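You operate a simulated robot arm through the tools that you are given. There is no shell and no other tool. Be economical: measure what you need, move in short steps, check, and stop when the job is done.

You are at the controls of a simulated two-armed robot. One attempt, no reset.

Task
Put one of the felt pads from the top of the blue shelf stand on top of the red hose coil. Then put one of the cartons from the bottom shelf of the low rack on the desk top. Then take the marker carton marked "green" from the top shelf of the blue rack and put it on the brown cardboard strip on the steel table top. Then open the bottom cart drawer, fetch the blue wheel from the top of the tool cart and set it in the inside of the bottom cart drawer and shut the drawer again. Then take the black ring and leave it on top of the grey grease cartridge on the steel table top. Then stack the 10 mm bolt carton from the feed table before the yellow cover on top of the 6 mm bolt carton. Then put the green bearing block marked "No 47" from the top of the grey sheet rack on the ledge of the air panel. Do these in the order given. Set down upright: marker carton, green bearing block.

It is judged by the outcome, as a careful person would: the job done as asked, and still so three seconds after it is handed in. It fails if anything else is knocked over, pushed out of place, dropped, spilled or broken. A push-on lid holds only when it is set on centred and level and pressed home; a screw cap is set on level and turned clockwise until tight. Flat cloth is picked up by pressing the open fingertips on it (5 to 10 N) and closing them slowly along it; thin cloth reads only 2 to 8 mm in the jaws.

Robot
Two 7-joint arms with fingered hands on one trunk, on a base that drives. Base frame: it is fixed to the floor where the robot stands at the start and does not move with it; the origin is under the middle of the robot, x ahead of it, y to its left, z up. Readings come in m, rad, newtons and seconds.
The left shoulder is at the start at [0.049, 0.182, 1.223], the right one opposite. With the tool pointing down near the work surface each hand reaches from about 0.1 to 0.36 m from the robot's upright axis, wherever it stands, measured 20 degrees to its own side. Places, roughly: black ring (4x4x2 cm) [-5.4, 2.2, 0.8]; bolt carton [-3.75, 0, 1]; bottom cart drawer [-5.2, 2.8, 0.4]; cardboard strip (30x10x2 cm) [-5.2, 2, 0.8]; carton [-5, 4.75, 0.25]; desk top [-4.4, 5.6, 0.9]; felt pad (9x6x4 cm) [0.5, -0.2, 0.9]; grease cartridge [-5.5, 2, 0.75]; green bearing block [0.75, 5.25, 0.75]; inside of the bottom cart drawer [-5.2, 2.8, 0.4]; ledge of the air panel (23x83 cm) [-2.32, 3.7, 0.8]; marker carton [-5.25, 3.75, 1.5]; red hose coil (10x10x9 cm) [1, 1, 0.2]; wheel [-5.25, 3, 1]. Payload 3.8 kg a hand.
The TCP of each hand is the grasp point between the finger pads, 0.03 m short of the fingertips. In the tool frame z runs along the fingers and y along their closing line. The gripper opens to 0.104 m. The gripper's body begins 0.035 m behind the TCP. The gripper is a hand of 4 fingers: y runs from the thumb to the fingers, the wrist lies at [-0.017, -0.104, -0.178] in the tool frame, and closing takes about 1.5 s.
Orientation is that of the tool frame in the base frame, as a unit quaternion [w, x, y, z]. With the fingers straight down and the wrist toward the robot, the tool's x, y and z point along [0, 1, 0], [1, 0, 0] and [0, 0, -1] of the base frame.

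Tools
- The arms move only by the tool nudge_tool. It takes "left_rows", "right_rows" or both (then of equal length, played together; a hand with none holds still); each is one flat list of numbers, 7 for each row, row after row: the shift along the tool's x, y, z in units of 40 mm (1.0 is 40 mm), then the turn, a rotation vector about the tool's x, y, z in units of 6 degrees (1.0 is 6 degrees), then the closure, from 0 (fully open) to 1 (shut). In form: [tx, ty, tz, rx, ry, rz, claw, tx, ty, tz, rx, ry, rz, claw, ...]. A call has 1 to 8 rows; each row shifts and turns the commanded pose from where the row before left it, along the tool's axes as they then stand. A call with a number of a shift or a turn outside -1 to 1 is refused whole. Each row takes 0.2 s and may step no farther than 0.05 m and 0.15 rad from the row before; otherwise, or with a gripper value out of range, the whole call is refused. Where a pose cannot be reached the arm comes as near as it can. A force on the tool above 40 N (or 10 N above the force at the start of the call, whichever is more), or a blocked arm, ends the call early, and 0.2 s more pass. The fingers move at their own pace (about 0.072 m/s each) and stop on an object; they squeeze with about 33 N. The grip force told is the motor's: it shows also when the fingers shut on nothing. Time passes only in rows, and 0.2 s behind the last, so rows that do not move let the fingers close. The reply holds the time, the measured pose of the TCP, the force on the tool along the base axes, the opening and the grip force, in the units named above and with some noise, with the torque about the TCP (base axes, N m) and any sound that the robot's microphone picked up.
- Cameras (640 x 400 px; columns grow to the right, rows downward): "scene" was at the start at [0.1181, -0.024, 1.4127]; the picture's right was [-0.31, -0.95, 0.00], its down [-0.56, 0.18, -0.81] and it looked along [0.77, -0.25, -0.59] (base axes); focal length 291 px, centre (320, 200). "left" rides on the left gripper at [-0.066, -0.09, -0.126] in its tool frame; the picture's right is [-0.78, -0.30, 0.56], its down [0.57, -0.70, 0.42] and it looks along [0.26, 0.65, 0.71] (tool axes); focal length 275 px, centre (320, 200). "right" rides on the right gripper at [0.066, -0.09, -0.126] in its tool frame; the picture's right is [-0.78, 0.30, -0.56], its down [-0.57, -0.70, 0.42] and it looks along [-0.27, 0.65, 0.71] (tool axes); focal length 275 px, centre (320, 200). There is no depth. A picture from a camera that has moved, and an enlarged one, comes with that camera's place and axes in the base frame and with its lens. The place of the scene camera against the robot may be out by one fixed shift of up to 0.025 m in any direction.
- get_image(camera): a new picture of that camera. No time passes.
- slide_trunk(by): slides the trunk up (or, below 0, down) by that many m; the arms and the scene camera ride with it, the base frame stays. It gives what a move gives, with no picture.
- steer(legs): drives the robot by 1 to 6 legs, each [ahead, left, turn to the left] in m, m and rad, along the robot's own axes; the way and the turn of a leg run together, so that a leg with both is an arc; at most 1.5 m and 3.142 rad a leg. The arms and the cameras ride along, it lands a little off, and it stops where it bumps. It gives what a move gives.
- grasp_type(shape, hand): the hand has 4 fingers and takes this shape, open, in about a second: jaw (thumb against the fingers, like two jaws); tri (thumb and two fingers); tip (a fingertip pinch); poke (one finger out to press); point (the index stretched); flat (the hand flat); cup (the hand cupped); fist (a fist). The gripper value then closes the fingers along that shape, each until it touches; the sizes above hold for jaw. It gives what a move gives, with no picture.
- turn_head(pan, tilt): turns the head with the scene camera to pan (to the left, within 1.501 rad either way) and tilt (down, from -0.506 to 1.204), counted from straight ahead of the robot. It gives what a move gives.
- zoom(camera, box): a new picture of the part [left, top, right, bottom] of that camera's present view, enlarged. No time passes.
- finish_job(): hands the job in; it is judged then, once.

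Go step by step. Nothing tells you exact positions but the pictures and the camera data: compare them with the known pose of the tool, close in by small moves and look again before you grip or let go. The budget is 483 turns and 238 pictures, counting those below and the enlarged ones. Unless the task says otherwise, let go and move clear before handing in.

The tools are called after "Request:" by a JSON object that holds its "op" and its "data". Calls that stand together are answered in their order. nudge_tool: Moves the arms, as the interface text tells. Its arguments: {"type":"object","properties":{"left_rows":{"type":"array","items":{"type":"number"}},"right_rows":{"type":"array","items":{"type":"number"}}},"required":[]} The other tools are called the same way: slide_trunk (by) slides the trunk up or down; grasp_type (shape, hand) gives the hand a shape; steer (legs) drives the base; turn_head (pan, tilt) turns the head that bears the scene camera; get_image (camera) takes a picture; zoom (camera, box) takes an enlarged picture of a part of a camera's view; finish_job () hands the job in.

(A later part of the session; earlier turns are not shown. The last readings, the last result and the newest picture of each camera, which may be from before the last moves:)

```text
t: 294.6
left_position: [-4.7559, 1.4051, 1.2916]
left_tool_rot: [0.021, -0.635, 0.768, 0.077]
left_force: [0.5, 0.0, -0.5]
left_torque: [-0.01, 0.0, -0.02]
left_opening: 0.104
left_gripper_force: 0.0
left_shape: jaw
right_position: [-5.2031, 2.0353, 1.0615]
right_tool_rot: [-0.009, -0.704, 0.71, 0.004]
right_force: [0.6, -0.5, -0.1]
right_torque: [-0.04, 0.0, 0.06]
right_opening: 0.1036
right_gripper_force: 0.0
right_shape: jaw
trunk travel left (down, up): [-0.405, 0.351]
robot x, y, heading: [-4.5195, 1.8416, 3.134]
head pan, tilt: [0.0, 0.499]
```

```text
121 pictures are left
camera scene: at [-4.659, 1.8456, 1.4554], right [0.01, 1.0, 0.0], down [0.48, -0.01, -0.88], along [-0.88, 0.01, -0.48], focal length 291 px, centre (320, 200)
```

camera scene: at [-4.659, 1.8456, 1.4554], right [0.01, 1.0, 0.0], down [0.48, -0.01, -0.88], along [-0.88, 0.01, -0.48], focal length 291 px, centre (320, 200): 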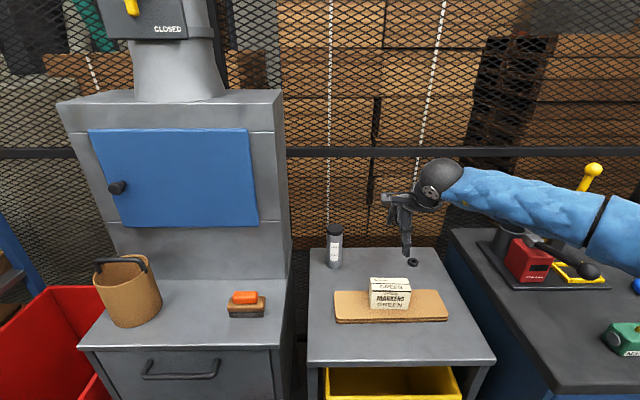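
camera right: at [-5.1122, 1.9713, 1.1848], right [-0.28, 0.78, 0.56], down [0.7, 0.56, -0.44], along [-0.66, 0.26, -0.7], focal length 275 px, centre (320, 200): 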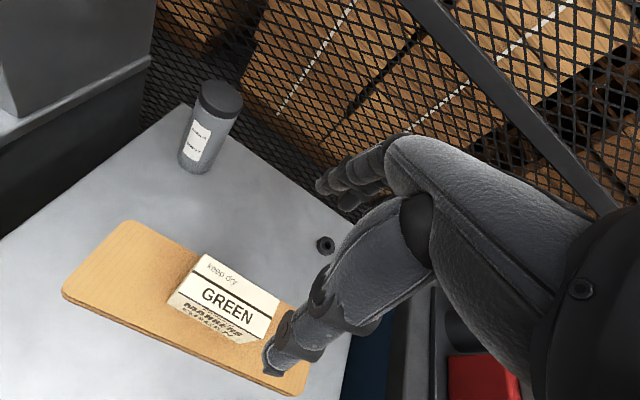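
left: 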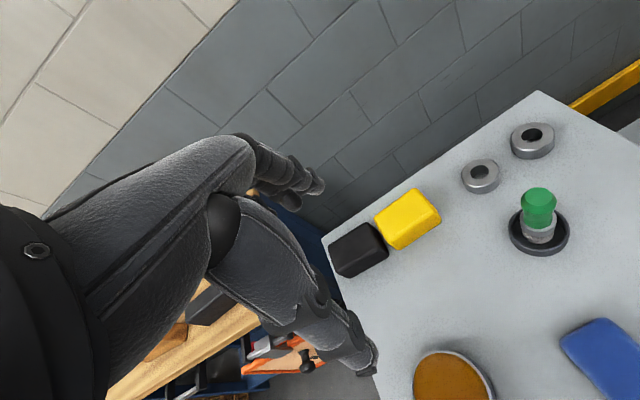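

Marker carton stands on the strip. Next the cart drawer: I raise the hand, back away and look at the cart front.

Request:
{"op": "nudge_tool", "data": {"right_rows": [0, -0.5, -0.9, 0, 0, 0, 0, 0, -0.5, -0.9, 0, 0, 0, 0, 0, -0.5, -0.9, 0, 0, 0, 0, 0, -0.5, -0.9, 0, 0, 0, 0, 0, -0.5, -0.9, 0, 0, 0, 0]}}

Request:
{"op": "steer", "data": {"legs": [[-0.4, 0, 0], [0, -0.9, 0]]}}

Request:
{"op": "turn_head", "data": {"pan": 0.0, "tilt": 0.6}}

Request:
{"op": "get_image", "data": {"camera": "scene"}}

```text
t: 295.9
left_position: [-4.7549, 1.405, 1.2901]
left_tool_rot: [0.021, -0.636, 0.768, 0.078]
left_force: [0.7, -0.4, -0.2]
left_torque: [0.0, -0.03, 0.01]
left_opening: 0.1038
left_gripper_force: 0.1
left_shape: jaw
right_position: [-5.0991, 2.0362, 1.2378]
right_tool_rot: [-0.01, -0.705, 0.709, 0.004]
right_force: [0.6, 0.0, 0.0]
right_torque: [-0.02, -0.02, 0.0]
right_opening: 0.1038
right_gripper_force: 0.1
right_shape: jaw
trunk travel left (down, up): [-0.405, 0.351]
robot x, y, heading: [-4.5184, 1.8386, 3.133]
head pan, tilt: [0.0, 0.499]
```

```text
t: 298.1
left_position: [-4.4217, 1.3985, 1.2893]
left_tool_rot: [0.021, -0.637, 0.767, 0.077]
left_force: [-0.2, 0.5, 0.5]
left_torque: [0.04, -0.01, -0.02]
left_opening: 0.1039
left_gripper_force: 0.2
left_shape: jaw
right_position: [-4.7685, 2.0294, 1.239]
right_tool_rot: [-0.01, -0.705, 0.709, 0.005]
right_force: [-0.5, -0.7, 0.3]
right_torque: [-0.01, -0.02, -0.01]
right_opening: 0.1035
right_gripper_force: 0.1
right_shape: jaw
trunk travel left (down, up): [-0.405, 0.351]
robot x, y, heading: [-4.1844, 1.8374, 3.135]
head pan, tilt: [0.0, 0.499]
stopped in leg 1: the robot was blocked; the commanded pose is now the measured one
```

```text
t: 298.7
left_position: [-4.4214, 1.3996, 1.2903]
left_tool_rot: [0.021, -0.637, 0.767, 0.077]
left_force: [0.1, -0.3, 0.1]
left_torque: [-0.02, 0.01, 0.01]
left_opening: 0.1037
left_gripper_force: 0.1
left_shape: jaw
right_position: [-4.7674, 2.03, 1.2389]
right_tool_rot: [-0.012, -0.706, 0.708, 0.005]
right_force: [-1.3, 0.6, 0.5]
right_torque: [0.04, -0.01, -0.01]
right_opening: 0.1036
right_gripper_force: 0.1
right_shape: jaw
trunk travel left (down, up): [-0.405, 0.351]
robot x, y, heading: [-4.1848, 1.8374, 3.138]
head pan, tilt: [0.0, 0.6]
```

```text
120 pictures are left
camera scene: at [-4.3235, 1.841, 1.4462], right [0.01, 1.0, 0.0], down [0.56, 0.0, -0.83], along [-0.83, 0.01, -0.56], focal length 291 px, centre (320, 200)
```

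scene: 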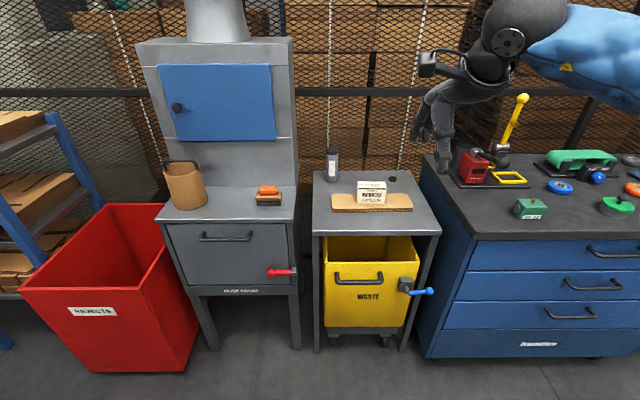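

Request:
{"op": "steer", "data": {"legs": [[0.06, 0, 0], [0, -0.95, 0]]}}

Request:
{"op": "get_image", "data": {"camera": "scene"}}

```text
t: 304.2
left_position: [-4.4725, 2.3469, 1.2913]
left_tool_rot: [0.021, -0.636, 0.768, 0.077]
left_force: [-0.1, 0.3, 0.6]
left_torque: [0.0, 0.01, -0.03]
left_opening: 0.1037
left_gripper_force: 0.1
left_shape: jaw
right_position: [-4.8185, 2.9784, 1.2395]
right_tool_rot: [-0.01, -0.704, 0.71, 0.005]
right_force: [-0.6, 1.3, 0.3]
right_torque: [0.0, -0.01, 0.0]
right_opening: 0.1037
right_gripper_force: 0.0
right_shape: jaw
trunk travel left (down, up): [-0.405, 0.351]
robot x, y, heading: [-4.2355, 2.7852, 3.131]
head pan, tilt: [0.0, 0.6]
```

```text
119 pictures are left
camera scene: at [-4.3747, 2.7876, 1.4462], right [0.01, 1.0, 0.0], down [0.57, -0.01, -0.82], along [-0.82, 0.01, -0.57], focal length 291 px, centre (320, 200)
```

scene: 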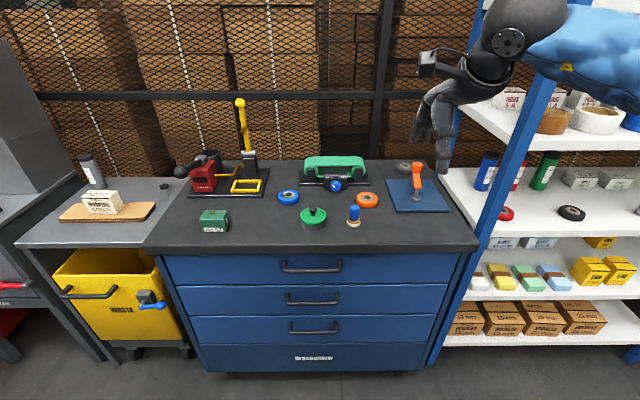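

Request:
{"op": "zoom", "data": {"camera": "scene", "box": [240, 240, 400, 380]}}

Request:
{"op": "zoom", "data": {"camera": "scene", "box": [170, 140, 470, 260]}}

```text
2.86 times, centred on (320, 310) of scene
camera zoom: at [-4.3747, 2.7876, 1.4462], right [0.01, 1.0, 0.0], down [0.57, -0.01, -0.82], along [-0.82, 0.01, -0.57], focal length 831 px, centre (320, -114)
```

zoom: 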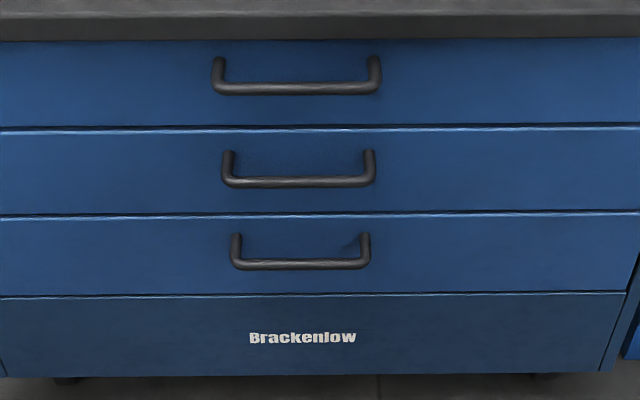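

```text
2.13 times, centred on (320, 200) of scene
camera zoom: at [-4.3747, 2.7876, 1.4462], right [0.01, 1.0, 0.0], down [0.57, -0.01, -0.82], along [-0.82, 0.01, -0.57], focal length 621 px, centre (320, 200)
```

zoom: 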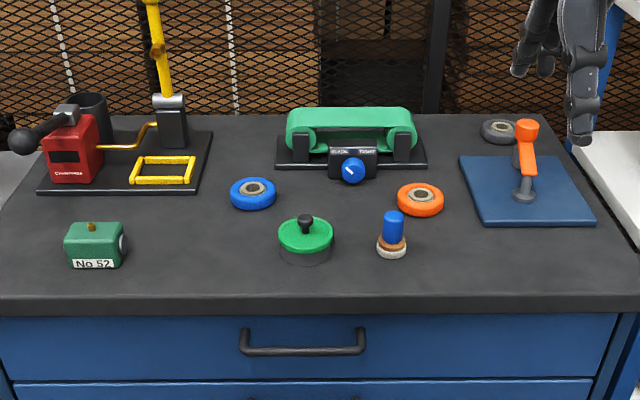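

Cart top z≈0.866, front x≈-4.969; the bottom drawer's handle bar is near [-4.92, 2.77, 0.52]. The open drawer would block reaching the wheel, so I'll fetch the blue wheel first with the left hand, then open the drawer with the right. I level and extend the left arm.

Request:
{"op": "nudge_tool", "data": {"left_rows": [-0.5, 0.6, 0, 0.3, 0.42, -0.5, 0, -0.5, 0.8, 0, 0.3, 0.42, -0.6, 0, -0.5, 0.9, 0, 0.28, 0.41, -0.6, 0, -0.6, 0.9, 0, 0, 0, 0, 0, -0.6, 0.9, 0, 0, 0, 0, 0, -0.6, 0.9, 0, 0, 0, 0, 0, -0.6, 0.9, 0, 0, 0, 0, 0, -0.6, 0.9, 0, 0, 0, 0, 0]}}

Request:
{"op": "nudge_tool", "data": {"left_rows": [-0.5, 0.9, 0, 0, 0, 0, 0, -0.5, 0.9, 0, 0, 0, 0, 0, 0, 0.9, 0, 0, 0, 0, 0], "right_rows": [-0.5, -0.5, 0, 0, 0, 0, 0, -0.5, -0.5, 0, 0, 0, 0, 0, -0.5, -0.5, 0, 0, 0, 0, 0]}}

Request:
{"op": "get_image", "data": {"camera": "scene"}}

Request:
{"op": "get_image", "data": {"camera": "left"}}

```text
t: 306.0
left_position: [-4.7378, 2.5406, 1.2983]
left_tool_rot: [0.006, -0.703, 0.711, -0.002]
left_force: [0.1, 0.8, 0.0]
left_torque: [-0.05, -0.04, 0.02]
left_opening: 0.1038
left_gripper_force: 0.1
left_shape: jaw
right_position: [-4.8204, 2.9778, 1.2388]
right_tool_rot: [-0.011, -0.705, 0.709, 0.004]
right_force: [-0.2, -0.5, -0.4]
right_torque: [-0.02, 0.0, -0.02]
right_opening: 0.1037
right_gripper_force: 0.0
right_shape: jaw
trunk travel left (down, up): [-0.405, 0.351]
robot x, y, heading: [-4.2347, 2.7797, 3.134]
head pan, tilt: [0.0, 0.6]
```

```text
t: 306.8
left_position: [-4.8448, 2.5801, 1.2974]
left_tool_rot: [0.006, -0.703, 0.711, -0.001]
left_force: [-0.1, 0.6, 0.5]
left_torque: [-0.03, 0.02, -0.02]
left_opening: 0.1041
left_gripper_force: 0.1
left_shape: jaw
right_position: [-4.76, 3.0358, 1.2374]
right_tool_rot: [-0.011, -0.705, 0.709, 0.004]
right_force: [0.9, -0.5, -0.2]
right_torque: [0.01, 0.0, -0.01]
right_opening: 0.1038
right_gripper_force: 0.0
right_shape: jaw
trunk travel left (down, up): [-0.405, 0.351]
robot x, y, heading: [-4.2325, 2.7838, 3.133]
head pan, tilt: [0.0, 0.6]
```

```text
116 pictures are left
camera scene: at [-4.3758, 2.7879, 1.4461], right [0.01, 1.0, 0.0], down [0.57, -0.01, -0.82], along [-0.82, 0.01, -0.57], focal length 291 px, centre (320, 200)
```

scene: 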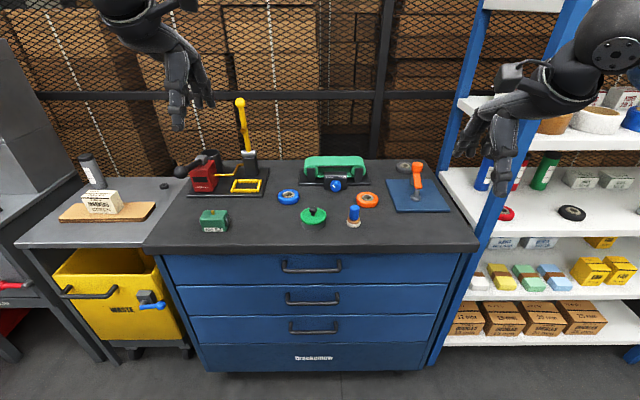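

```text
115 pictures are left
camera left: at [-4.7552, 2.6427, 1.4259], right [0.31, 0.78, -0.55], down [0.7, -0.58, -0.42], along [-0.64, -0.25, -0.72], focal length 275 px, centre (320, 200)
```

left: 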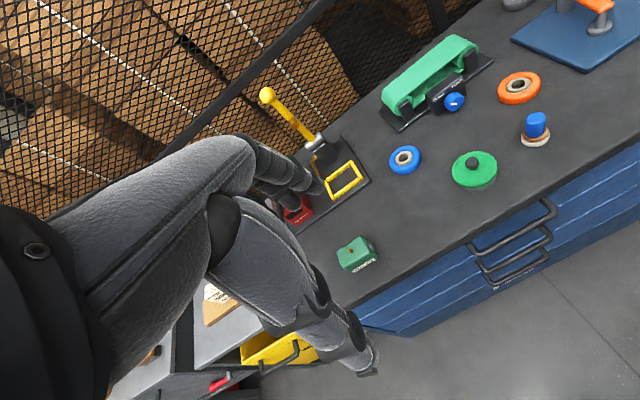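

Request:
{"op": "nudge_tool", "data": {"right_rows": [0.5, -0.9, 0, 0, 0, 0, 0, 0.5, -0.9, 0, 0, 0, 0, 0, 0.5, -0.9, 0, 0, 0, 0, 0, 0.5, -0.9, 0, 0, 0, 0, 0]}}

Request:
{"op": "steer", "data": {"legs": [[0.285, -0.105, 0]]}}

Request:
{"op": "nudge_tool", "data": {"left_rows": [0, 0.4, 0.8, 0, 0, 0, 0, 0, 0.4, 0.8, 0, 0, 0, 0, 0, 0.4, 0.8, 0, 0, 0, 0, 0, 0, 0.8, 0, 0, 0, 0, 0, 0, 0.8, 0, 0, 0, 0]}}

Request:
{"op": "get_image", "data": {"camera": "left"}}

Request:
{"op": "get_image", "data": {"camera": "scene"}}

```text
t: 307.8
left_position: [-4.8421, 2.5769, 1.2983]
left_tool_rot: [0.007, -0.703, 0.711, -0.002]
left_force: [-0.9, 0.4, 0.4]
left_torque: [0.06, -0.02, 0.02]
left_opening: 0.1038
left_gripper_force: 0.0
left_shape: jaw
right_position: [-4.6138, 2.9545, 1.2346]
right_tool_rot: [-0.012, -0.705, 0.709, 0.005]
right_force: [-0.2, -0.9, -0.5]
right_torque: [0.0, -0.03, 0.0]
right_opening: 0.1039
right_gripper_force: 0.1
right_shape: jaw
trunk travel left (down, up): [-0.405, 0.351]
robot x, y, heading: [-4.2312, 2.787, 3.131]
head pan, tilt: [0.0, 0.6]
```

```text
t: 309.9
left_position: [-5.1271, 2.6846, 1.2981]
left_tool_rot: [0.007, -0.704, 0.71, -0.002]
left_force: [-0.4, 0.9, 0.2]
left_torque: [0.01, 0.0, 0.02]
left_opening: 0.1037
left_gripper_force: 0.0
left_shape: jaw
right_position: [-4.9004, 3.0624, 1.2339]
right_tool_rot: [-0.01, -0.705, 0.709, 0.005]
right_force: [-0.8, 0.6, -0.3]
right_torque: [0.0, -0.01, 0.0]
right_opening: 0.1036
right_gripper_force: 0.0
right_shape: jaw
trunk travel left (down, up): [-0.405, 0.351]
robot x, y, heading: [-4.5189, 2.8948, 3.136]
head pan, tilt: [0.0, 0.6]
```

```text
t: 311.1
left_position: [-5.1736, 2.6873, 1.1368]
left_tool_rot: [0.007, -0.704, 0.71, -0.001]
left_force: [-1.0, 0.5, -0.2]
left_torque: [0.03, 0.01, 0.02]
left_opening: 0.1038
left_gripper_force: 0.0
left_shape: jaw
right_position: [-4.8999, 3.0611, 1.2351]
right_tool_rot: [-0.01, -0.705, 0.709, 0.004]
right_force: [-0.3, -0.2, 0.7]
right_torque: [0.0, -0.02, 0.01]
right_opening: 0.1037
right_gripper_force: 0.1
right_shape: jaw
trunk travel left (down, up): [-0.405, 0.351]
robot x, y, heading: [-4.5187, 2.8908, 3.129]
head pan, tilt: [0.0, 0.6]
```

```text
114 pictures are left
camera left: at [-5.0847, 2.7505, 1.2645], right [0.31, 0.78, -0.55], down [0.7, -0.58, -0.42], along [-0.64, -0.25, -0.72], focal length 275 px, centre (320, 200)
```

left: 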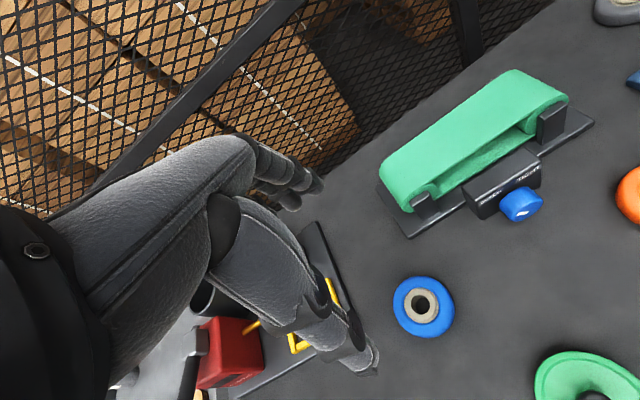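

```text
113 pictures are left
camera scene: at [-4.6596, 2.8938, 1.4461], right [0.01, 1.0, 0.0], down [0.57, 0.0, -0.82], along [-0.82, 0.01, -0.57], focal length 291 px, centre (320, 200)
```

scene: 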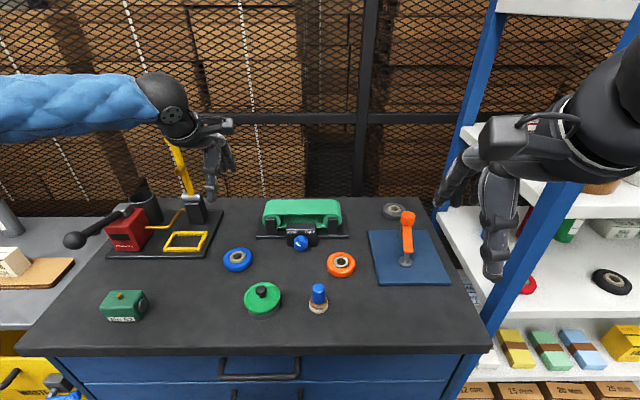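

Request:
{"op": "nudge_tool", "data": {"left_rows": [0, 0, 0.85, 0, 0, 0, 0, 0, 0, 0.85, 0, 0, 0, 0, 0, 0, 0.85, 0, 0, 0, 0, 0, 0, 0.85, 0, 0, 0, 0, 0, 0, 0.85, 0, 0, 0, 0, 0, 0, 0.85, 0, 0, 0, 0]}}

Request:
{"op": "get_image", "data": {"camera": "left"}}

Request:
{"op": "get_image", "data": {"camera": "scene"}}

```text
t: 312.5
left_position: [-5.1215, 2.6506, 0.9672]
left_tool_rot: [0.007, -0.703, 0.711, -0.002]
left_force: [-0.2, 0.3, -0.7]
left_torque: [0.01, 0.02, -0.01]
left_opening: 0.1037
left_gripper_force: 0.0
left_shape: jaw
left hand out of reach, approached as far as the arm can: row 2, 3, 4, 5, 6
right_position: [-4.9002, 3.0636, 1.2353]
right_tool_rot: [-0.011, -0.705, 0.709, 0.006]
right_force: [0.2, 0.6, 0.0]
right_torque: [-0.01, -0.02, -0.02]
right_opening: 0.1038
right_gripper_force: 0.0
right_shape: jaw
trunk travel left (down, up): [-0.405, 0.351]
robot x, y, heading: [-4.5173, 2.8895, 3.128]
head pan, tilt: [0.0, 0.6]
```

```text
112 pictures are left
camera left: at [-5.0325, 2.7135, 1.0946], right [0.31, 0.78, -0.55], down [0.7, -0.58, -0.42], along [-0.64, -0.25, -0.72], focal length 275 px, centre (320, 200)
```

left: 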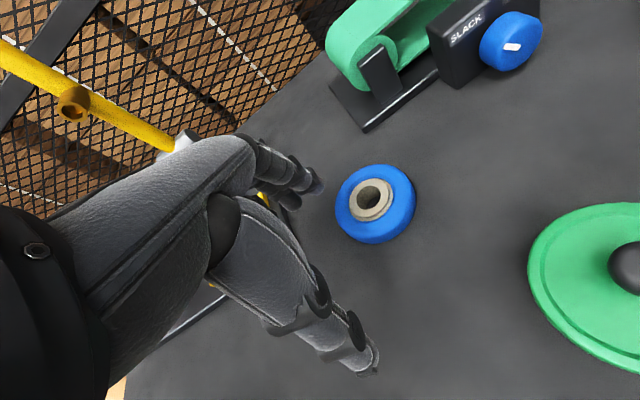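

```text
111 pictures are left
camera scene: at [-4.6587, 2.8939, 1.4462], right [0.01, 1.0, 0.0], down [0.57, 0.0, -0.82], along [-0.82, 0.01, -0.57], focal length 291 px, centre (320, 200)
```

scene: 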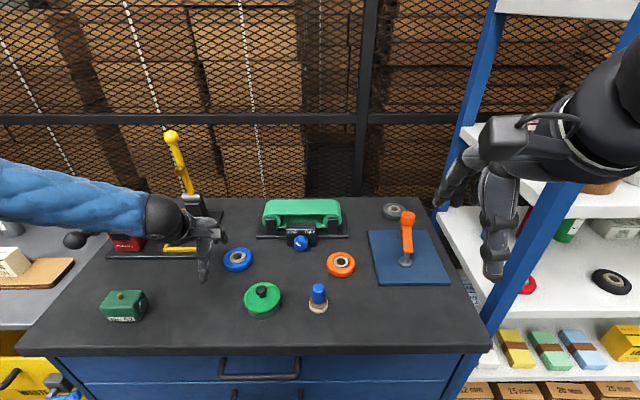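

The left arm is limited in this orientation; since the wheel is round I yaw the left hand inward to free it.

Request:
{"op": "nudge_tool", "data": {"left_rows": [0, 0, -0.9, 0, 0, -0.9, 0, 0, 0, -0.9, 0, 0, -0.9, 0, 0, 0, 0, 0, 0, -0.9, 0, 0, 0, 0, 0, 0, -0.9, 0, 0, 0, 0, 0, 0, -0.9, 0, 0, 0, 0, 0, 0, -0.9, 0]}}

Request:
{"op": "get_image", "data": {"camera": "scene"}}

```text
t: 313.9
left_position: [-5.12, 2.6472, 1.0428]
left_tool_rot: [-0.006, 0.874, -0.485, 0.002]
left_force: [0.1, 0.1, -0.8]
left_torque: [0.0, 0.01, 0.01]
left_opening: 0.1037
left_gripper_force: 0.1
left_shape: jaw
left hand out of reach, approached as far as the arm can: row 6
right_position: [-4.9, 3.0618, 1.2351]
right_tool_rot: [-0.011, -0.705, 0.709, 0.005]
right_force: [0.1, -0.3, -0.8]
right_torque: [0.0, 0.0, -0.01]
right_opening: 0.1036
right_gripper_force: 0.0
right_shape: jaw
trunk travel left (down, up): [-0.405, 0.351]
robot x, y, heading: [-4.5204, 2.8881, 3.129]
head pan, tilt: [0.0, 0.6]
```

```text
110 pictures are left
camera scene: at [-4.6586, 2.8942, 1.4462], right [0.01, 1.0, 0.0], down [0.56, 0.0, -0.83], along [-0.82, 0.01, -0.56], focal length 291 px, centre (320, 200)
```

scene: 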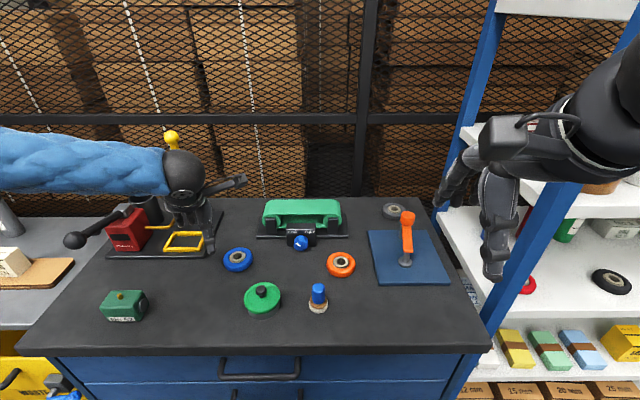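

Request:
{"op": "turn_head", "data": {"pan": 0.0, "tilt": 1.2}}

Request:
{"op": "get_image", "data": {"camera": "scene"}}

```text
t: 314.9
left_position: [-5.1216, 2.6472, 1.0424]
left_tool_rot: [-0.007, 0.874, -0.486, 0.003]
left_force: [-0.3, -0.3, -0.2]
left_torque: [0.03, 0.0, 0.01]
left_opening: 0.1041
left_gripper_force: 0.0
left_shape: jaw
right_position: [-4.8996, 3.062, 1.2356]
right_tool_rot: [-0.012, -0.706, 0.709, 0.004]
right_force: [-0.3, 0.2, -0.5]
right_torque: [0.02, -0.01, -0.02]
right_opening: 0.1038
right_gripper_force: 0.1
right_shape: jaw
trunk travel left (down, up): [-0.405, 0.351]
robot x, y, heading: [-4.523, 2.8917, 3.134]
head pan, tilt: [0.0, 1.201]
```

```text
109 pictures are left
camera scene: at [-4.6263, 2.8939, 1.4017], right [0.01, 1.0, 0.0], down [0.93, -0.01, -0.36], along [-0.36, 0.0, -0.93], focal length 291 px, centre (320, 200)
```

scene: 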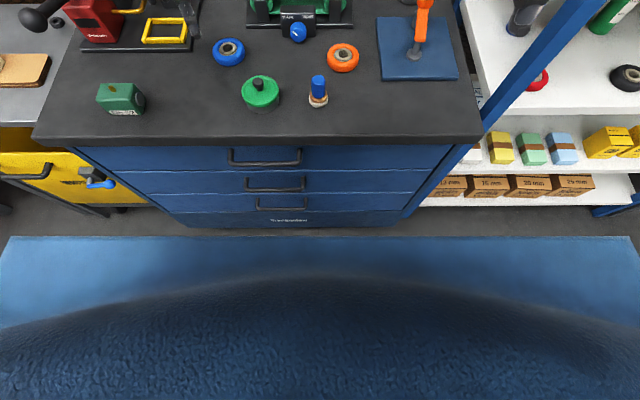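

I'll use the right hand for both: open the drawer a little first, then fetch the wheel. I raise the left arm out of the way, back off and lower the trunk.

Request:
{"op": "nudge_tool", "data": {"left_rows": [0, 0, -1, 0, 0, 0.8, 0, 0, 0, -1, 0, 0, 0.8, 0, 0, 0, -1, 0, 0, 0.8, 0, 0, 0, -1, 0, 0, 0.8, 0, 0, 0, -1, 0, 0, 0.8, 0, 0, 0, -1, 0, 0, 0.8, 0, 0, 0, -1, 0, 0, 0, 0, 0, -0.9, 0, 0, 0, 0, 0]}}

Request:
{"op": "steer", "data": {"legs": [[-0.25, 0.2, 0]]}}

Request:
{"op": "turn_head", "data": {"pan": 0.0, "tilt": 0.8}}

Request:
{"op": "nudge_tool", "data": {"left_rows": [0.8, -0.6, 0, 0, 0, 0, 0, 0.8, -0.6, 0, 0, 0, 0, 0, 0.8, -0.6, 0, 0, 0, 0, 0, 0.8, -0.6, 0, 0, 0, 0, 0]}}

Request:
{"op": "get_image", "data": {"camera": "scene"}}

```text
t: 316.7
left_position: [-5.0858, 2.6471, 1.3247]
left_tool_rot: [-0.006, 0.725, -0.688, 0.002]
left_force: [0.8, -0.3, 0.1]
left_torque: [0.0, 0.02, 0.02]
left_opening: 0.1041
left_gripper_force: 0.1
left_shape: jaw
right_position: [-4.8983, 3.061, 1.2367]
right_tool_rot: [-0.012, -0.706, 0.708, 0.006]
right_force: [-1.0, 0.0, 0.1]
right_torque: [0.03, 0.02, 0.0]
right_opening: 0.1036
right_gripper_force: 0.1
right_shape: jaw
trunk travel left (down, up): [-0.405, 0.351]
robot x, y, heading: [-4.5181, 2.8903, 3.131]
head pan, tilt: [0.0, 1.201]
```

```text
t: 318.8
left_position: [-4.8372, 2.4446, 1.3227]
left_tool_rot: [-0.007, 0.726, -0.687, 0.002]
left_force: [0.5, -0.1, 0.6]
left_torque: [0.0, 0.03, -0.01]
left_opening: 0.104
left_gripper_force: 0.0
left_shape: jaw
right_position: [-4.6474, 2.8592, 1.2358]
right_tool_rot: [-0.011, -0.706, 0.708, 0.006]
right_force: [-0.2, -0.3, 0.6]
right_torque: [0.02, -0.02, 0.01]
right_opening: 0.1038
right_gripper_force: 0.0
right_shape: jaw
trunk travel left (down, up): [-0.405, 0.351]
robot x, y, heading: [-4.2663, 2.6867, 3.132]
head pan, tilt: [0.0, 1.201]
```

```text
t: 319.7
left_position: [-4.8376, 2.445, 1.3217]
left_tool_rot: [-0.006, 0.726, -0.688, 0.002]
left_force: [-0.1, -0.2, -0.6]
left_torque: [0.02, 0.02, 0.0]
left_opening: 0.104
left_gripper_force: 0.0
left_shape: jaw
right_position: [-4.6494, 2.8599, 1.2338]
right_tool_rot: [-0.012, -0.706, 0.708, 0.004]
right_force: [0.0, 0.2, 0.0]
right_torque: [0.01, -0.01, -0.01]
right_opening: 0.1037
right_gripper_force: 0.1
right_shape: jaw
trunk travel left (down, up): [-0.405, 0.351]
robot x, y, heading: [-4.2673, 2.6884, 3.136]
head pan, tilt: [0.0, 0.799]
```

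```text
t: 320.7
left_position: [-4.7346, 2.3223, 1.3216]
left_tool_rot: [-0.007, 0.726, -0.688, 0.001]
left_force: [0.2, -1.0, 0.4]
left_torque: [0.02, 0.05, -0.01]
left_opening: 0.1039
left_gripper_force: 0.1
left_shape: jaw
right_position: [-4.6481, 2.8593, 1.2352]
right_tool_rot: [-0.011, -0.706, 0.708, 0.005]
right_force: [1.0, 0.3, 0.6]
right_torque: [0.03, 0.03, 0.0]
right_opening: 0.1039
right_gripper_force: 0.0
right_shape: jaw
trunk travel left (down, up): [-0.405, 0.351]
robot x, y, heading: [-4.2655, 2.6898, 3.132]
head pan, tilt: [0.0, 0.799]
```

```text
108 pictures are left
camera scene: at [-4.3993, 2.691, 1.4295], right [0.01, 1.0, 0.0], down [0.72, -0.01, -0.7], along [-0.7, 0.01, -0.72], focal length 291 px, centre (320, 200)
```

scene: 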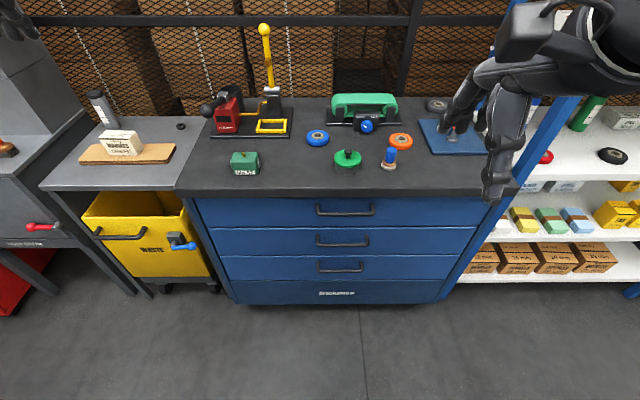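

Request:
{"op": "slide_trunk", "data": {"by": -0.38}}

Request:
{"op": "nudge_tool", "data": {"right_rows": [0.3, 0.5, 0.6, 0, 0, 0, 0.42, 0.4, 0.5, 0.6, 0, 0, 0, 0.42, 0.4, 0.5, 0.6, 0, 0, 0, 0.42, 0.4, 0.4, 0.4, 0, 0, 0, 0.42, 0.4, 0.4, 0.4, 0, 0, 0, 0.42]}}

Request:
{"op": "get_image", "data": {"camera": "right"}}

Request:
{"op": "get_image", "data": {"camera": "scene"}}

```text
t: 324.4
left_position: [-4.7351, 2.3225, 0.944]
left_tool_rot: [-0.005, 0.726, -0.688, 0.001]
left_force: [-0.5, 0.7, -0.5]
left_torque: [-0.02, -0.04, -0.03]
left_opening: 0.1039
left_gripper_force: 0.0
left_shape: jaw
right_position: [-4.7292, 2.8601, 0.7702]
right_tool_rot: [0.086, -0.7, 0.703, -0.094]
right_force: [0.2, -0.2, -0.7]
right_torque: [0.0, 0.0, -0.02]
right_opening: 0.1038
right_gripper_force: 0.1
right_shape: jaw
trunk travel left (down, up): [-0.025, 0.731]
robot x, y, heading: [-4.2682, 2.687, 3.136]
head pan, tilt: [0.0, 0.799]
```

```text
t: 325.6
left_position: [-4.7349, 2.3226, 0.9418]
left_tool_rot: [-0.007, 0.726, -0.688, 0.002]
left_force: [-0.1, -0.2, -0.3]
left_torque: [0.0, 0.0, -0.03]
left_opening: 0.104
left_gripper_force: 0.0
left_shape: jaw
right_position: [-4.7942, 2.7836, 0.6464]
right_tool_rot: [0.086, -0.7, 0.703, -0.094]
right_force: [0.0, 0.1, 0.3]
right_torque: [0.0, 0.0, -0.03]
right_opening: 0.0608
right_gripper_force: 0.0
right_shape: jaw
trunk travel left (down, up): [-0.025, 0.731]
robot x, y, heading: [-4.2668, 2.6859, 3.134]
head pan, tilt: [0.0, 0.799]
```

```text
107 pictures are left
camera right: at [-4.739, 2.7198, 0.7909], right [-0.42, 0.78, 0.46], down [0.79, 0.57, -0.24], along [-0.45, 0.26, -0.86], focal length 275 px, centre (320, 200)
```

right: 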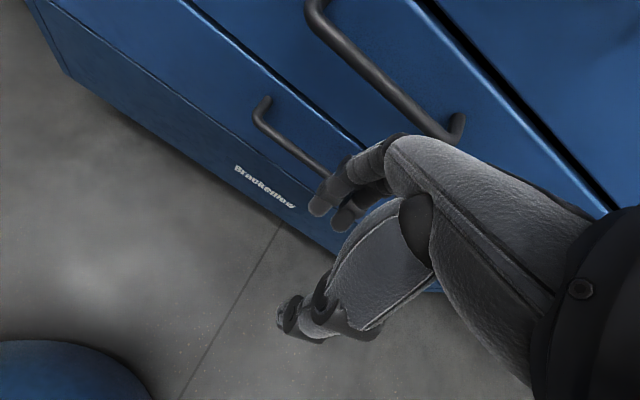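

```text
106 pictures are left
camera scene: at [-4.5834, 2.6935, 1.0346], right [0.01, 1.0, 0.0], down [0.72, -0.01, -0.7], along [-0.7, 0.01, -0.72], focal length 291 px, centre (320, 200)
```

scene: 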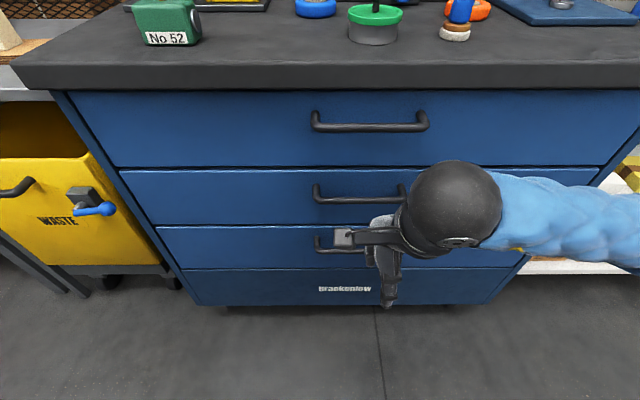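

The hand body would foul the middle handle in a vertical grip, so I test in free space how far the hand can pitch forward at this height.

Request:
{"op": "steer", "data": {"legs": [[-0.06, 0, 0]]}}

Request:
{"op": "nudge_tool", "data": {"right_rows": [0, -0.5, 0.3, -1, 0, 0, 0, 0, -0.5, 0.3, -1, 0, 0, 0, 0, -0.5, 0.3, -1, 0, 0, 0, 0, 0, 0, -1, 0, 0, 0, 0, 0, 0, -1, 0, 0, 0, 0, 0, 0, -1, 0, 0, 0]}}

```text
t: 326.6
left_position: [-4.6752, 2.3218, 0.9413]
left_tool_rot: [-0.006, 0.726, -0.688, 0.003]
left_force: [-0.6, 0.5, 0.5]
left_torque: [0.0, -0.02, -0.01]
left_opening: 0.104
left_gripper_force: 0.1
left_shape: jaw
right_position: [-4.7323, 2.7845, 0.6483]
right_tool_rot: [0.086, -0.7, 0.703, -0.094]
right_force: [-0.5, 0.4, -0.8]
right_torque: [-0.01, -0.02, -0.02]
right_opening: 0.061
right_gripper_force: 0.1
right_shape: jaw
trunk travel left (down, up): [-0.025, 0.731]
robot x, y, heading: [-4.2096, 2.6909, 3.137]
head pan, tilt: [0.0, 0.799]
```

```text
t: 327.9
left_position: [-4.6748, 2.3226, 0.9432]
left_tool_rot: [-0.007, 0.726, -0.688, 0.003]
left_force: [-0.4, -1.1, -0.5]
left_torque: [-0.01, 0.01, 0.01]
left_opening: 0.1038
left_gripper_force: 0.1
left_shape: jaw
right_position: [-4.6917, 2.7635, 0.6081]
right_tool_rot: [-0.135, -0.692, 0.697, 0.129]
right_force: [-0.1, 0.4, -0.5]
right_torque: [0.02, 0.02, -0.01]
right_opening: 0.1038
right_gripper_force: 0.0
right_shape: jaw
right hand out of reach, approached as far as the arm can: row 3, 4, 5
trunk travel left (down, up): [-0.025, 0.731]
robot x, y, heading: [-4.2066, 2.6869, 3.135]
head pan, tilt: [0.0, 0.799]
```

Request:
{"op": "nudge_tool", "data": {"right_rows": [0, 0, 0, -1, 0, 0, 0, 0, 0, 0, -1, 0, 0, 0, 0, 0, 0, -1, 0, 0, 0, 0, 0, 0, -1, 0, 0, 0, 0, 0, 0, -1, 0, 0, 0, 0, 0, 0, -1, 0, 0, 0]}}

Request:
{"op": "get_image", "data": {"camera": "scene"}}

```text
t: 329.4
left_position: [-4.6749, 2.3211, 0.9436]
left_tool_rot: [-0.007, 0.726, -0.687, 0.002]
left_force: [0.2, -0.4, -0.4]
left_torque: [-0.03, -0.02, -0.01]
left_opening: 0.1041
left_gripper_force: 0.1
left_shape: jaw
right_position: [-4.7792, 2.7207, 0.6859]
right_tool_rot: [-0.337, -0.617, 0.626, 0.336]
right_force: [0.2, 0.3, 0.0]
right_torque: [-0.02, 0.0, 0.03]
right_opening: 0.1037
right_gripper_force: 0.1
right_shape: jaw
right hand out of reach, approached as far as the arm can: row 3, 4, 5, 6
trunk travel left (down, up): [-0.025, 0.731]
robot x, y, heading: [-4.207, 2.69, 3.136]
head pan, tilt: [0.0, 0.799]
```

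```text
105 pictures are left
camera scene: at [-4.5229, 2.6929, 1.0347], right [0.01, 1.0, 0.0], down [0.72, -0.01, -0.7], along [-0.7, 0.01, -0.72], focal length 291 px, centre (320, 200)
```

scene: 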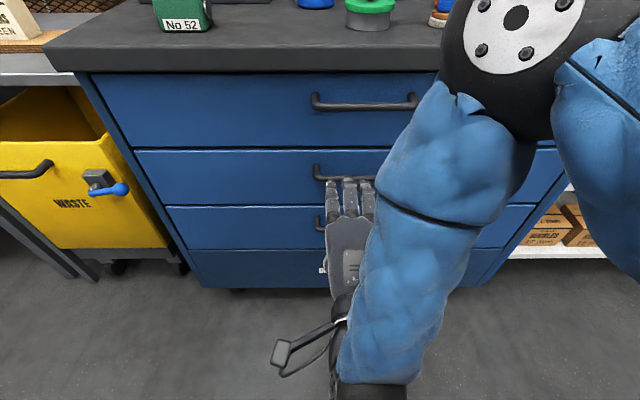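

The arm found an elbow-up pose with the hand pointing forward about 57°. I bring it down in front of the bottom handle.

Request:
{"op": "nudge_tool", "data": {"right_rows": [-0.28, -0.72, 0.59, 0, 0, 0, 0, -0.28, -0.72, 0.59, 0, 0, 0, 0, -0.28, -0.72, 0.59, 0, 0, 0, 0, -0.28, -0.72, 0.59, 0, 0, 0, 0, -0.28, -0.72, 0.59, 0, 0, 0, 0]}}

Request:
{"op": "get_image", "data": {"camera": "scene"}}

Request:
{"op": "get_image", "data": {"camera": "right"}}

```text
t: 330.6
left_position: [-4.675, 2.322, 0.9427]
left_tool_rot: [-0.006, 0.726, -0.688, 0.002]
left_force: [-0.3, 0.4, 0.0]
left_torque: [-0.01, -0.05, -0.01]
left_opening: 0.104
left_gripper_force: 0.0
left_shape: jaw
right_position: [-4.8195, 2.6816, 0.6077]
right_tool_rot: [-0.34, -0.616, 0.626, 0.337]
right_force: [0.4, -0.2, 0.0]
right_torque: [0.01, -0.01, -0.03]
right_opening: 0.1037
right_gripper_force: 0.0
right_shape: jaw
right hand out of reach, approached as far as the arm can: row 1, 2, 3, 4, 5
trunk travel left (down, up): [-0.025, 0.731]
robot x, y, heading: [-4.2107, 2.6884, 3.136]
head pan, tilt: [0.0, 0.799]
```

```text
104 pictures are left
camera scene: at [-4.5228, 2.6931, 1.0348], right [0.01, 1.0, 0.0], down [0.72, -0.01, -0.7], along [-0.7, 0.01, -0.72], focal length 291 px, centre (320, 200)
```

scene: 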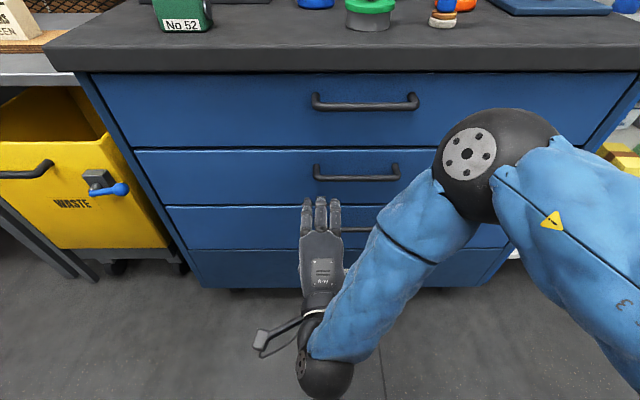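

```text
103 pictures are left
camera right: at [-4.6673, 2.6154, 0.6008], right [0.32, 0.78, 0.54], down [0.03, 0.56, -0.82], along [-0.95, 0.28, 0.16], focal length 275 px, centre (320, 200)
```

right: 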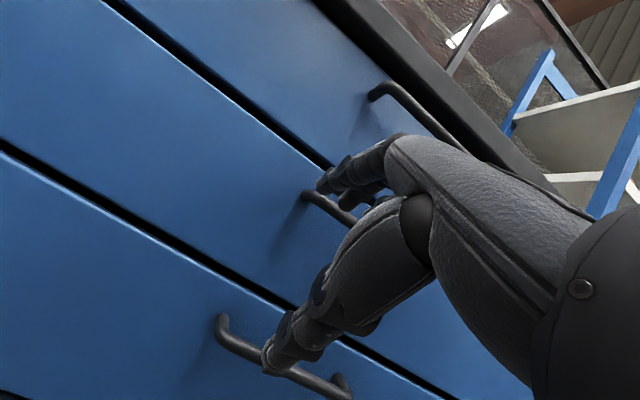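

Request:
{"op": "nudge_tool", "data": {"right_rows": [-0.4, -0.5, 0.3, 0.4, 0, 0, 0, -0.4, -0.5, 0.3, 0.4, 0, 0, 0, -0.4, -0.5, 0.4, 0.4, 0, 0, 0, -0.4, -0.5, 0.4, 0.4, 0, 0, 0, -0.4, -0.3, 0.3, 0, 0, 0, 0]}}

Request:
{"op": "get_image", "data": {"camera": "scene"}}

```text
t: 331.8
left_position: [-4.6751, 2.3221, 0.9427]
left_tool_rot: [-0.006, 0.726, -0.688, 0.002]
left_force: [-0.9, -1.1, -1.2]
left_torque: [0.01, -0.06, -0.01]
left_opening: 0.1038
left_gripper_force: 0.1
left_shape: jaw
right_position: [-4.8, 2.6964, 0.5602]
right_tool_rot: [-0.287, -0.643, 0.651, 0.284]
right_force: [0.3, 0.3, 0.1]
right_torque: [0.02, -0.04, 0.03]
right_opening: 0.104
right_gripper_force: 0.0
right_shape: jaw
right hand out of reach, approached as far as the arm can: row 1, 2, 3, 4, 5
trunk travel left (down, up): [-0.025, 0.731]
robot x, y, heading: [-4.2054, 2.691, 3.136]
head pan, tilt: [0.0, 0.799]
```

```text
102 pictures are left
camera scene: at [-4.523, 2.693, 1.0346], right [0.01, 1.0, 0.0], down [0.72, -0.01, -0.7], along [-0.7, 0.01, -0.72], focal length 291 px, centre (320, 200)
```

scene: 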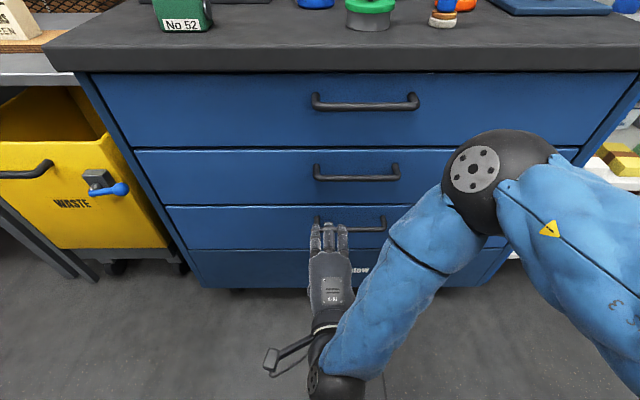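

Request:
{"op": "slide_trunk", "data": {"by": -0.02}}

Request:
{"op": "nudge_tool", "data": {"right_rows": [0, -0.4, 0.4, 0.35, 0, 0, 0, 0, -0.4, 0.4, 0.35, 0, 0, 0, 0, -0.3, 0.3, 0.3, 0, 0, 0]}}

Request:
{"op": "get_image", "data": {"camera": "right"}}

Request:
{"op": "get_image", "data": {"camera": "scene"}}

```text
t: 332.4
left_position: [-4.675, 2.3222, 0.9237]
left_tool_rot: [-0.006, 0.726, -0.687, 0.001]
left_force: [0.3, 1.4, -0.6]
left_torque: [0.01, -0.01, 0.0]
left_opening: 0.104
left_gripper_force: 0.1
left_shape: jaw
right_position: [-4.8016, 2.697, 0.5399]
right_tool_rot: [-0.288, -0.643, 0.65, 0.284]
right_force: [0.3, -0.2, -0.3]
right_torque: [0.03, 0.0, -0.04]
right_opening: 0.1036
right_gripper_force: 0.0
right_shape: jaw
trunk travel left (down, up): [-0.005, 0.751]
robot x, y, heading: [-4.2106, 2.6882, 3.132]
head pan, tilt: [0.0, 0.799]
```

```text
t: 333.2
left_position: [-4.6751, 2.3219, 0.9224]
left_tool_rot: [-0.006, 0.726, -0.687, 0.002]
left_force: [0.1, -0.5, 0.1]
left_torque: [0.0, -0.06, 0.01]
left_opening: 0.1039
left_gripper_force: 0.1
left_shape: jaw
right_position: [-4.8004, 2.6835, 0.49]
right_tool_rot: [-0.251, -0.657, 0.666, 0.249]
right_force: [0.0, -0.5, -0.1]
right_torque: [-0.01, -0.01, -0.01]
right_opening: 0.1037
right_gripper_force: 0.1
right_shape: jaw
right hand out of reach, approached as far as the arm can: row 1, 2, 3
trunk travel left (down, up): [-0.005, 0.751]
robot x, y, heading: [-4.2093, 2.6895, 3.14]
head pan, tilt: [0.0, 0.799]
```

```text
101 pictures are left
camera right: at [-4.6499, 2.6166, 0.5254], right [0.16, 0.78, 0.61], down [0.25, 0.56, -0.79], along [-0.96, 0.27, -0.11], focal length 275 px, centre (320, 200)
```

right: 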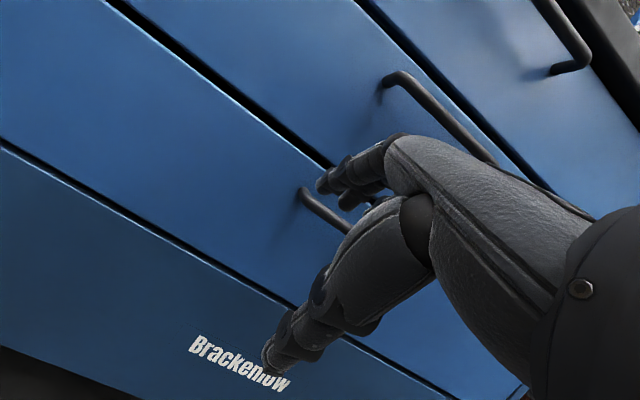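

```text
100 pictures are left
camera scene: at [-4.536, 2.693, 1.013], right [0.01, 1.0, 0.0], down [0.72, -0.01, -0.7], along [-0.7, 0.01, -0.72], focal length 291 px, centre (320, 200)
```

scene: 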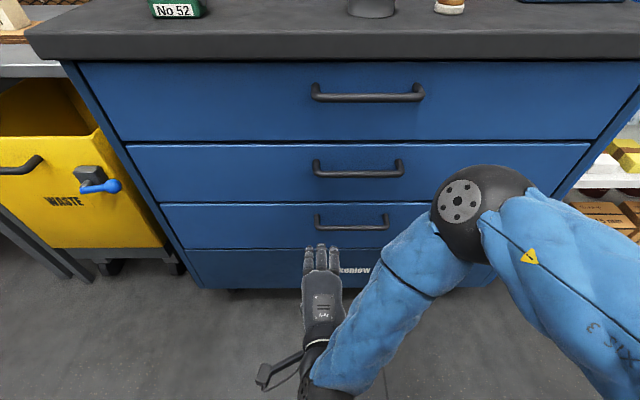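

Request:
{"op": "slide_trunk", "data": {"by": 0.04}}

Request:
{"op": "steer", "data": {"legs": [[0, -0.08, 0], [0.06, 0, 0]]}}

Request:
{"op": "nudge_tool", "data": {"right_rows": [0, 0, 0, 0, 0, 0, 0.42, 0, 0, 0, 0, 0, 0, 0.42, 0, 0, 0, 0, 0, 0, 0.42]}}

Request:
{"op": "get_image", "data": {"camera": "right"}}

Request:
{"op": "get_image", "data": {"camera": "scene"}}

```text
t: 334.1
left_position: [-4.6754, 2.3224, 0.9624]
left_tool_rot: [-0.007, 0.726, -0.688, 0.003]
left_force: [-0.1, 0.7, -0.9]
left_torque: [0.01, 0.01, -0.01]
left_opening: 0.1041
left_gripper_force: 0.0
left_shape: jaw
right_position: [-4.7997, 2.6827, 0.5399]
right_tool_rot: [-0.258, -0.654, 0.664, 0.256]
right_force: [0.2, 0.3, -0.3]
right_torque: [0.01, 0.01, 0.01]
right_opening: 0.104
right_gripper_force: 0.1
right_shape: jaw
trunk travel left (down, up): [-0.045, 0.711]
robot x, y, heading: [-4.2038, 2.6869, 3.134]
head pan, tilt: [0.0, 0.799]
```

```text
t: 335.7
left_position: [-4.7342, 2.4017, 0.9623]
left_tool_rot: [-0.006, 0.727, -0.687, 0.002]
left_force: [-0.2, -0.2, -0.2]
left_torque: [-0.01, 0.0, -0.03]
left_opening: 0.104
left_gripper_force: 0.0
left_shape: jaw
right_position: [-4.8589, 2.7618, 0.5398]
right_tool_rot: [-0.258, -0.654, 0.664, 0.256]
right_force: [0.1, -0.2, 0.3]
right_torque: [-0.04, -0.03, -0.04]
right_opening: 0.1038
right_gripper_force: 0.1
right_shape: jaw
trunk travel left (down, up): [-0.045, 0.711]
robot x, y, heading: [-4.2697, 2.7675, 3.138]
head pan, tilt: [0.0, 0.799]
```

```text
t: 336.5
left_position: [-4.7355, 2.4015, 0.9617]
left_tool_rot: [-0.006, 0.727, -0.687, 0.002]
left_force: [-0.6, 0.5, -0.4]
left_torque: [0.0, -0.02, 0.02]
left_opening: 0.1039
left_gripper_force: 0.0
left_shape: jaw
right_position: [-4.8588, 2.7617, 0.5406]
right_tool_rot: [-0.258, -0.653, 0.664, 0.257]
right_force: [-1.0, -0.8, 0.2]
right_torque: [-0.02, 0.0, 0.0]
right_opening: 0.0612
right_gripper_force: 0.0
right_shape: jaw
trunk travel left (down, up): [-0.045, 0.711]
robot x, y, heading: [-4.2728, 2.7672, 3.128]
head pan, tilt: [0.0, 0.799]
```

```text
99 pictures are left
camera right: at [-4.7089, 2.6951, 0.5725], right [0.17, 0.78, 0.6], down [0.23, 0.56, -0.79], along [-0.96, 0.28, -0.09], focal length 275 px, centre (320, 200)
```

right: 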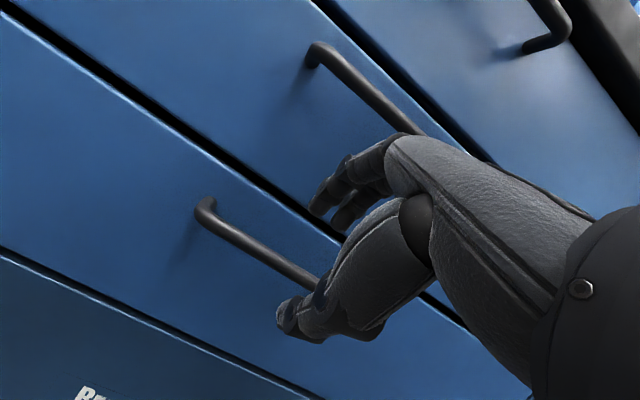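

```text
98 pictures are left
camera scene: at [-4.5697, 2.7725, 1.0562], right [0.01, 1.0, 0.0], down [0.72, 0.0, -0.7], along [-0.7, 0.0, -0.72], focal length 291 px, centre (320, 200)
```

scene: 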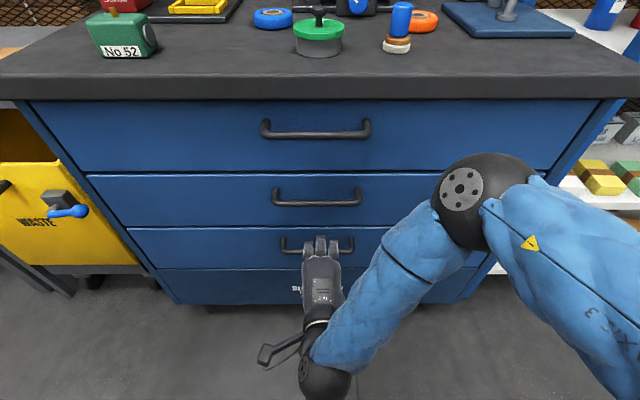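

Request:
{"op": "steer", "data": {"legs": [[0.056, 0, 0]]}}

Request:
{"op": "get_image", "data": {"camera": "right"}}

```text
t: 337.4
left_position: [-4.7904, 2.4013, 0.9631]
left_tool_rot: [-0.006, 0.727, -0.687, 0.002]
left_force: [0.0, -0.5, -1.1]
left_torque: [-0.02, 0.0, -0.02]
left_opening: 0.1037
left_gripper_force: 0.1
left_shape: jaw
right_position: [-4.916, 2.7614, 0.5401]
right_tool_rot: [-0.258, -0.653, 0.664, 0.257]
right_force: [0.4, 0.4, -0.3]
right_torque: [0.0, 0.01, 0.0]
right_opening: 0.0607
right_gripper_force: 0.0
right_shape: jaw
trunk travel left (down, up): [-0.045, 0.711]
robot x, y, heading: [-4.3223, 2.7674, 3.131]
head pan, tilt: [0.0, 0.799]
```

```text
97 pictures are left
camera right: at [-4.7655, 2.6954, 0.5722], right [0.17, 0.78, 0.6], down [0.23, 0.56, -0.79], along [-0.96, 0.28, -0.09], focal length 275 px, centre (320, 200)
```

right: 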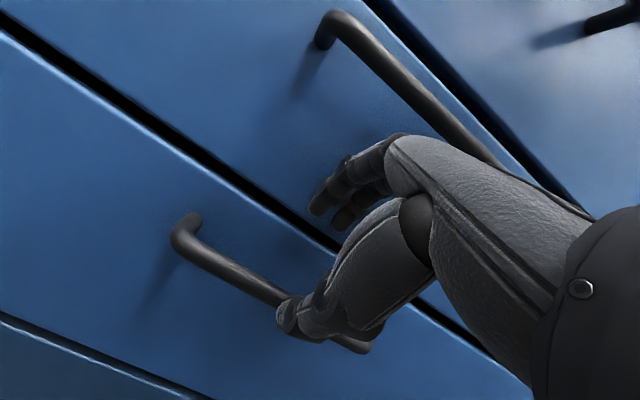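

Request:
{"op": "nudge_tool", "data": {"right_rows": [0, 0, -0.7, 0, 0, 0, 0.42, 0, -0.5, 0, 0, 0, 0, 0.42, 0, 0, 0, 0, 0, 0, 0.42]}}

Request:
{"op": "nudge_tool", "data": {"right_rows": [0, 0, 0.5, 0, 0, 0, 0.42, 0, 0, 0.5, 0, 0, 0, 0.42, 0, 0, 0.5, 0, 0, 0, 0.42]}}

Request:
{"op": "get_image", "data": {"camera": "right"}}

```text
t: 338.2
left_position: [-4.7911, 2.4022, 0.9634]
left_tool_rot: [-0.007, 0.726, -0.687, 0.003]
left_force: [0.3, 0.0, 0.1]
left_torque: [-0.01, -0.01, -0.03]
left_opening: 0.1037
left_gripper_force: 0.1
left_shape: jaw
right_position: [-4.8808, 2.7624, 0.5481]
right_tool_rot: [-0.258, -0.654, 0.664, 0.256]
right_force: [-0.5, 0.1, 0.5]
right_torque: [-0.03, 0.02, 0.02]
right_opening: 0.0605
right_gripper_force: 0.0
right_shape: jaw
trunk travel left (down, up): [-0.045, 0.711]
robot x, y, heading: [-4.3222, 2.7676, 3.138]
head pan, tilt: [0.0, 0.799]
```

```text
t: 339.0
left_position: [-4.7901, 2.4008, 0.9629]
left_tool_rot: [-0.006, 0.727, -0.687, 0.002]
left_force: [-0.1, 0.4, -0.9]
left_torque: [0.0, 0.0, 0.04]
left_opening: 0.104
left_gripper_force: 0.1
left_shape: jaw
right_position: [-4.9187, 2.7447, 0.5229]
right_tool_rot: [-0.256, -0.653, 0.665, 0.257]
right_force: [0.0, -0.3, -0.4]
right_torque: [0.02, -0.02, -0.02]
right_opening: 0.0609
right_gripper_force: 0.0
right_shape: jaw
right hand out of reach, approached as far as the arm can: row 2, 3
trunk travel left (down, up): [-0.045, 0.711]
robot x, y, heading: [-4.3219, 2.7685, 3.133]
head pan, tilt: [0.0, 0.799]
```

```text
96 pictures are left
camera right: at [-4.7696, 2.6775, 0.5553], right [0.17, 0.78, 0.61], down [0.24, 0.56, -0.79], along [-0.96, 0.28, -0.09], focal length 275 px, centre (320, 200)
```

right: 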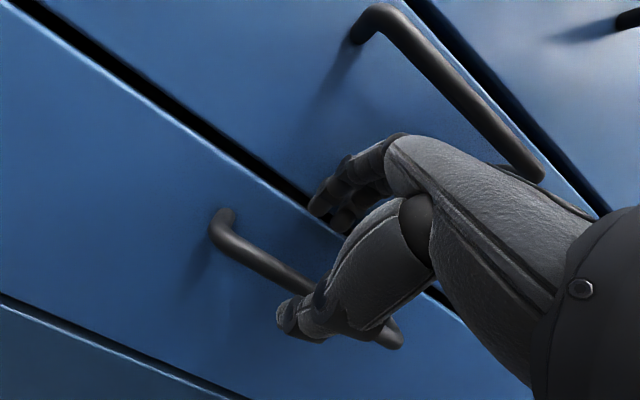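

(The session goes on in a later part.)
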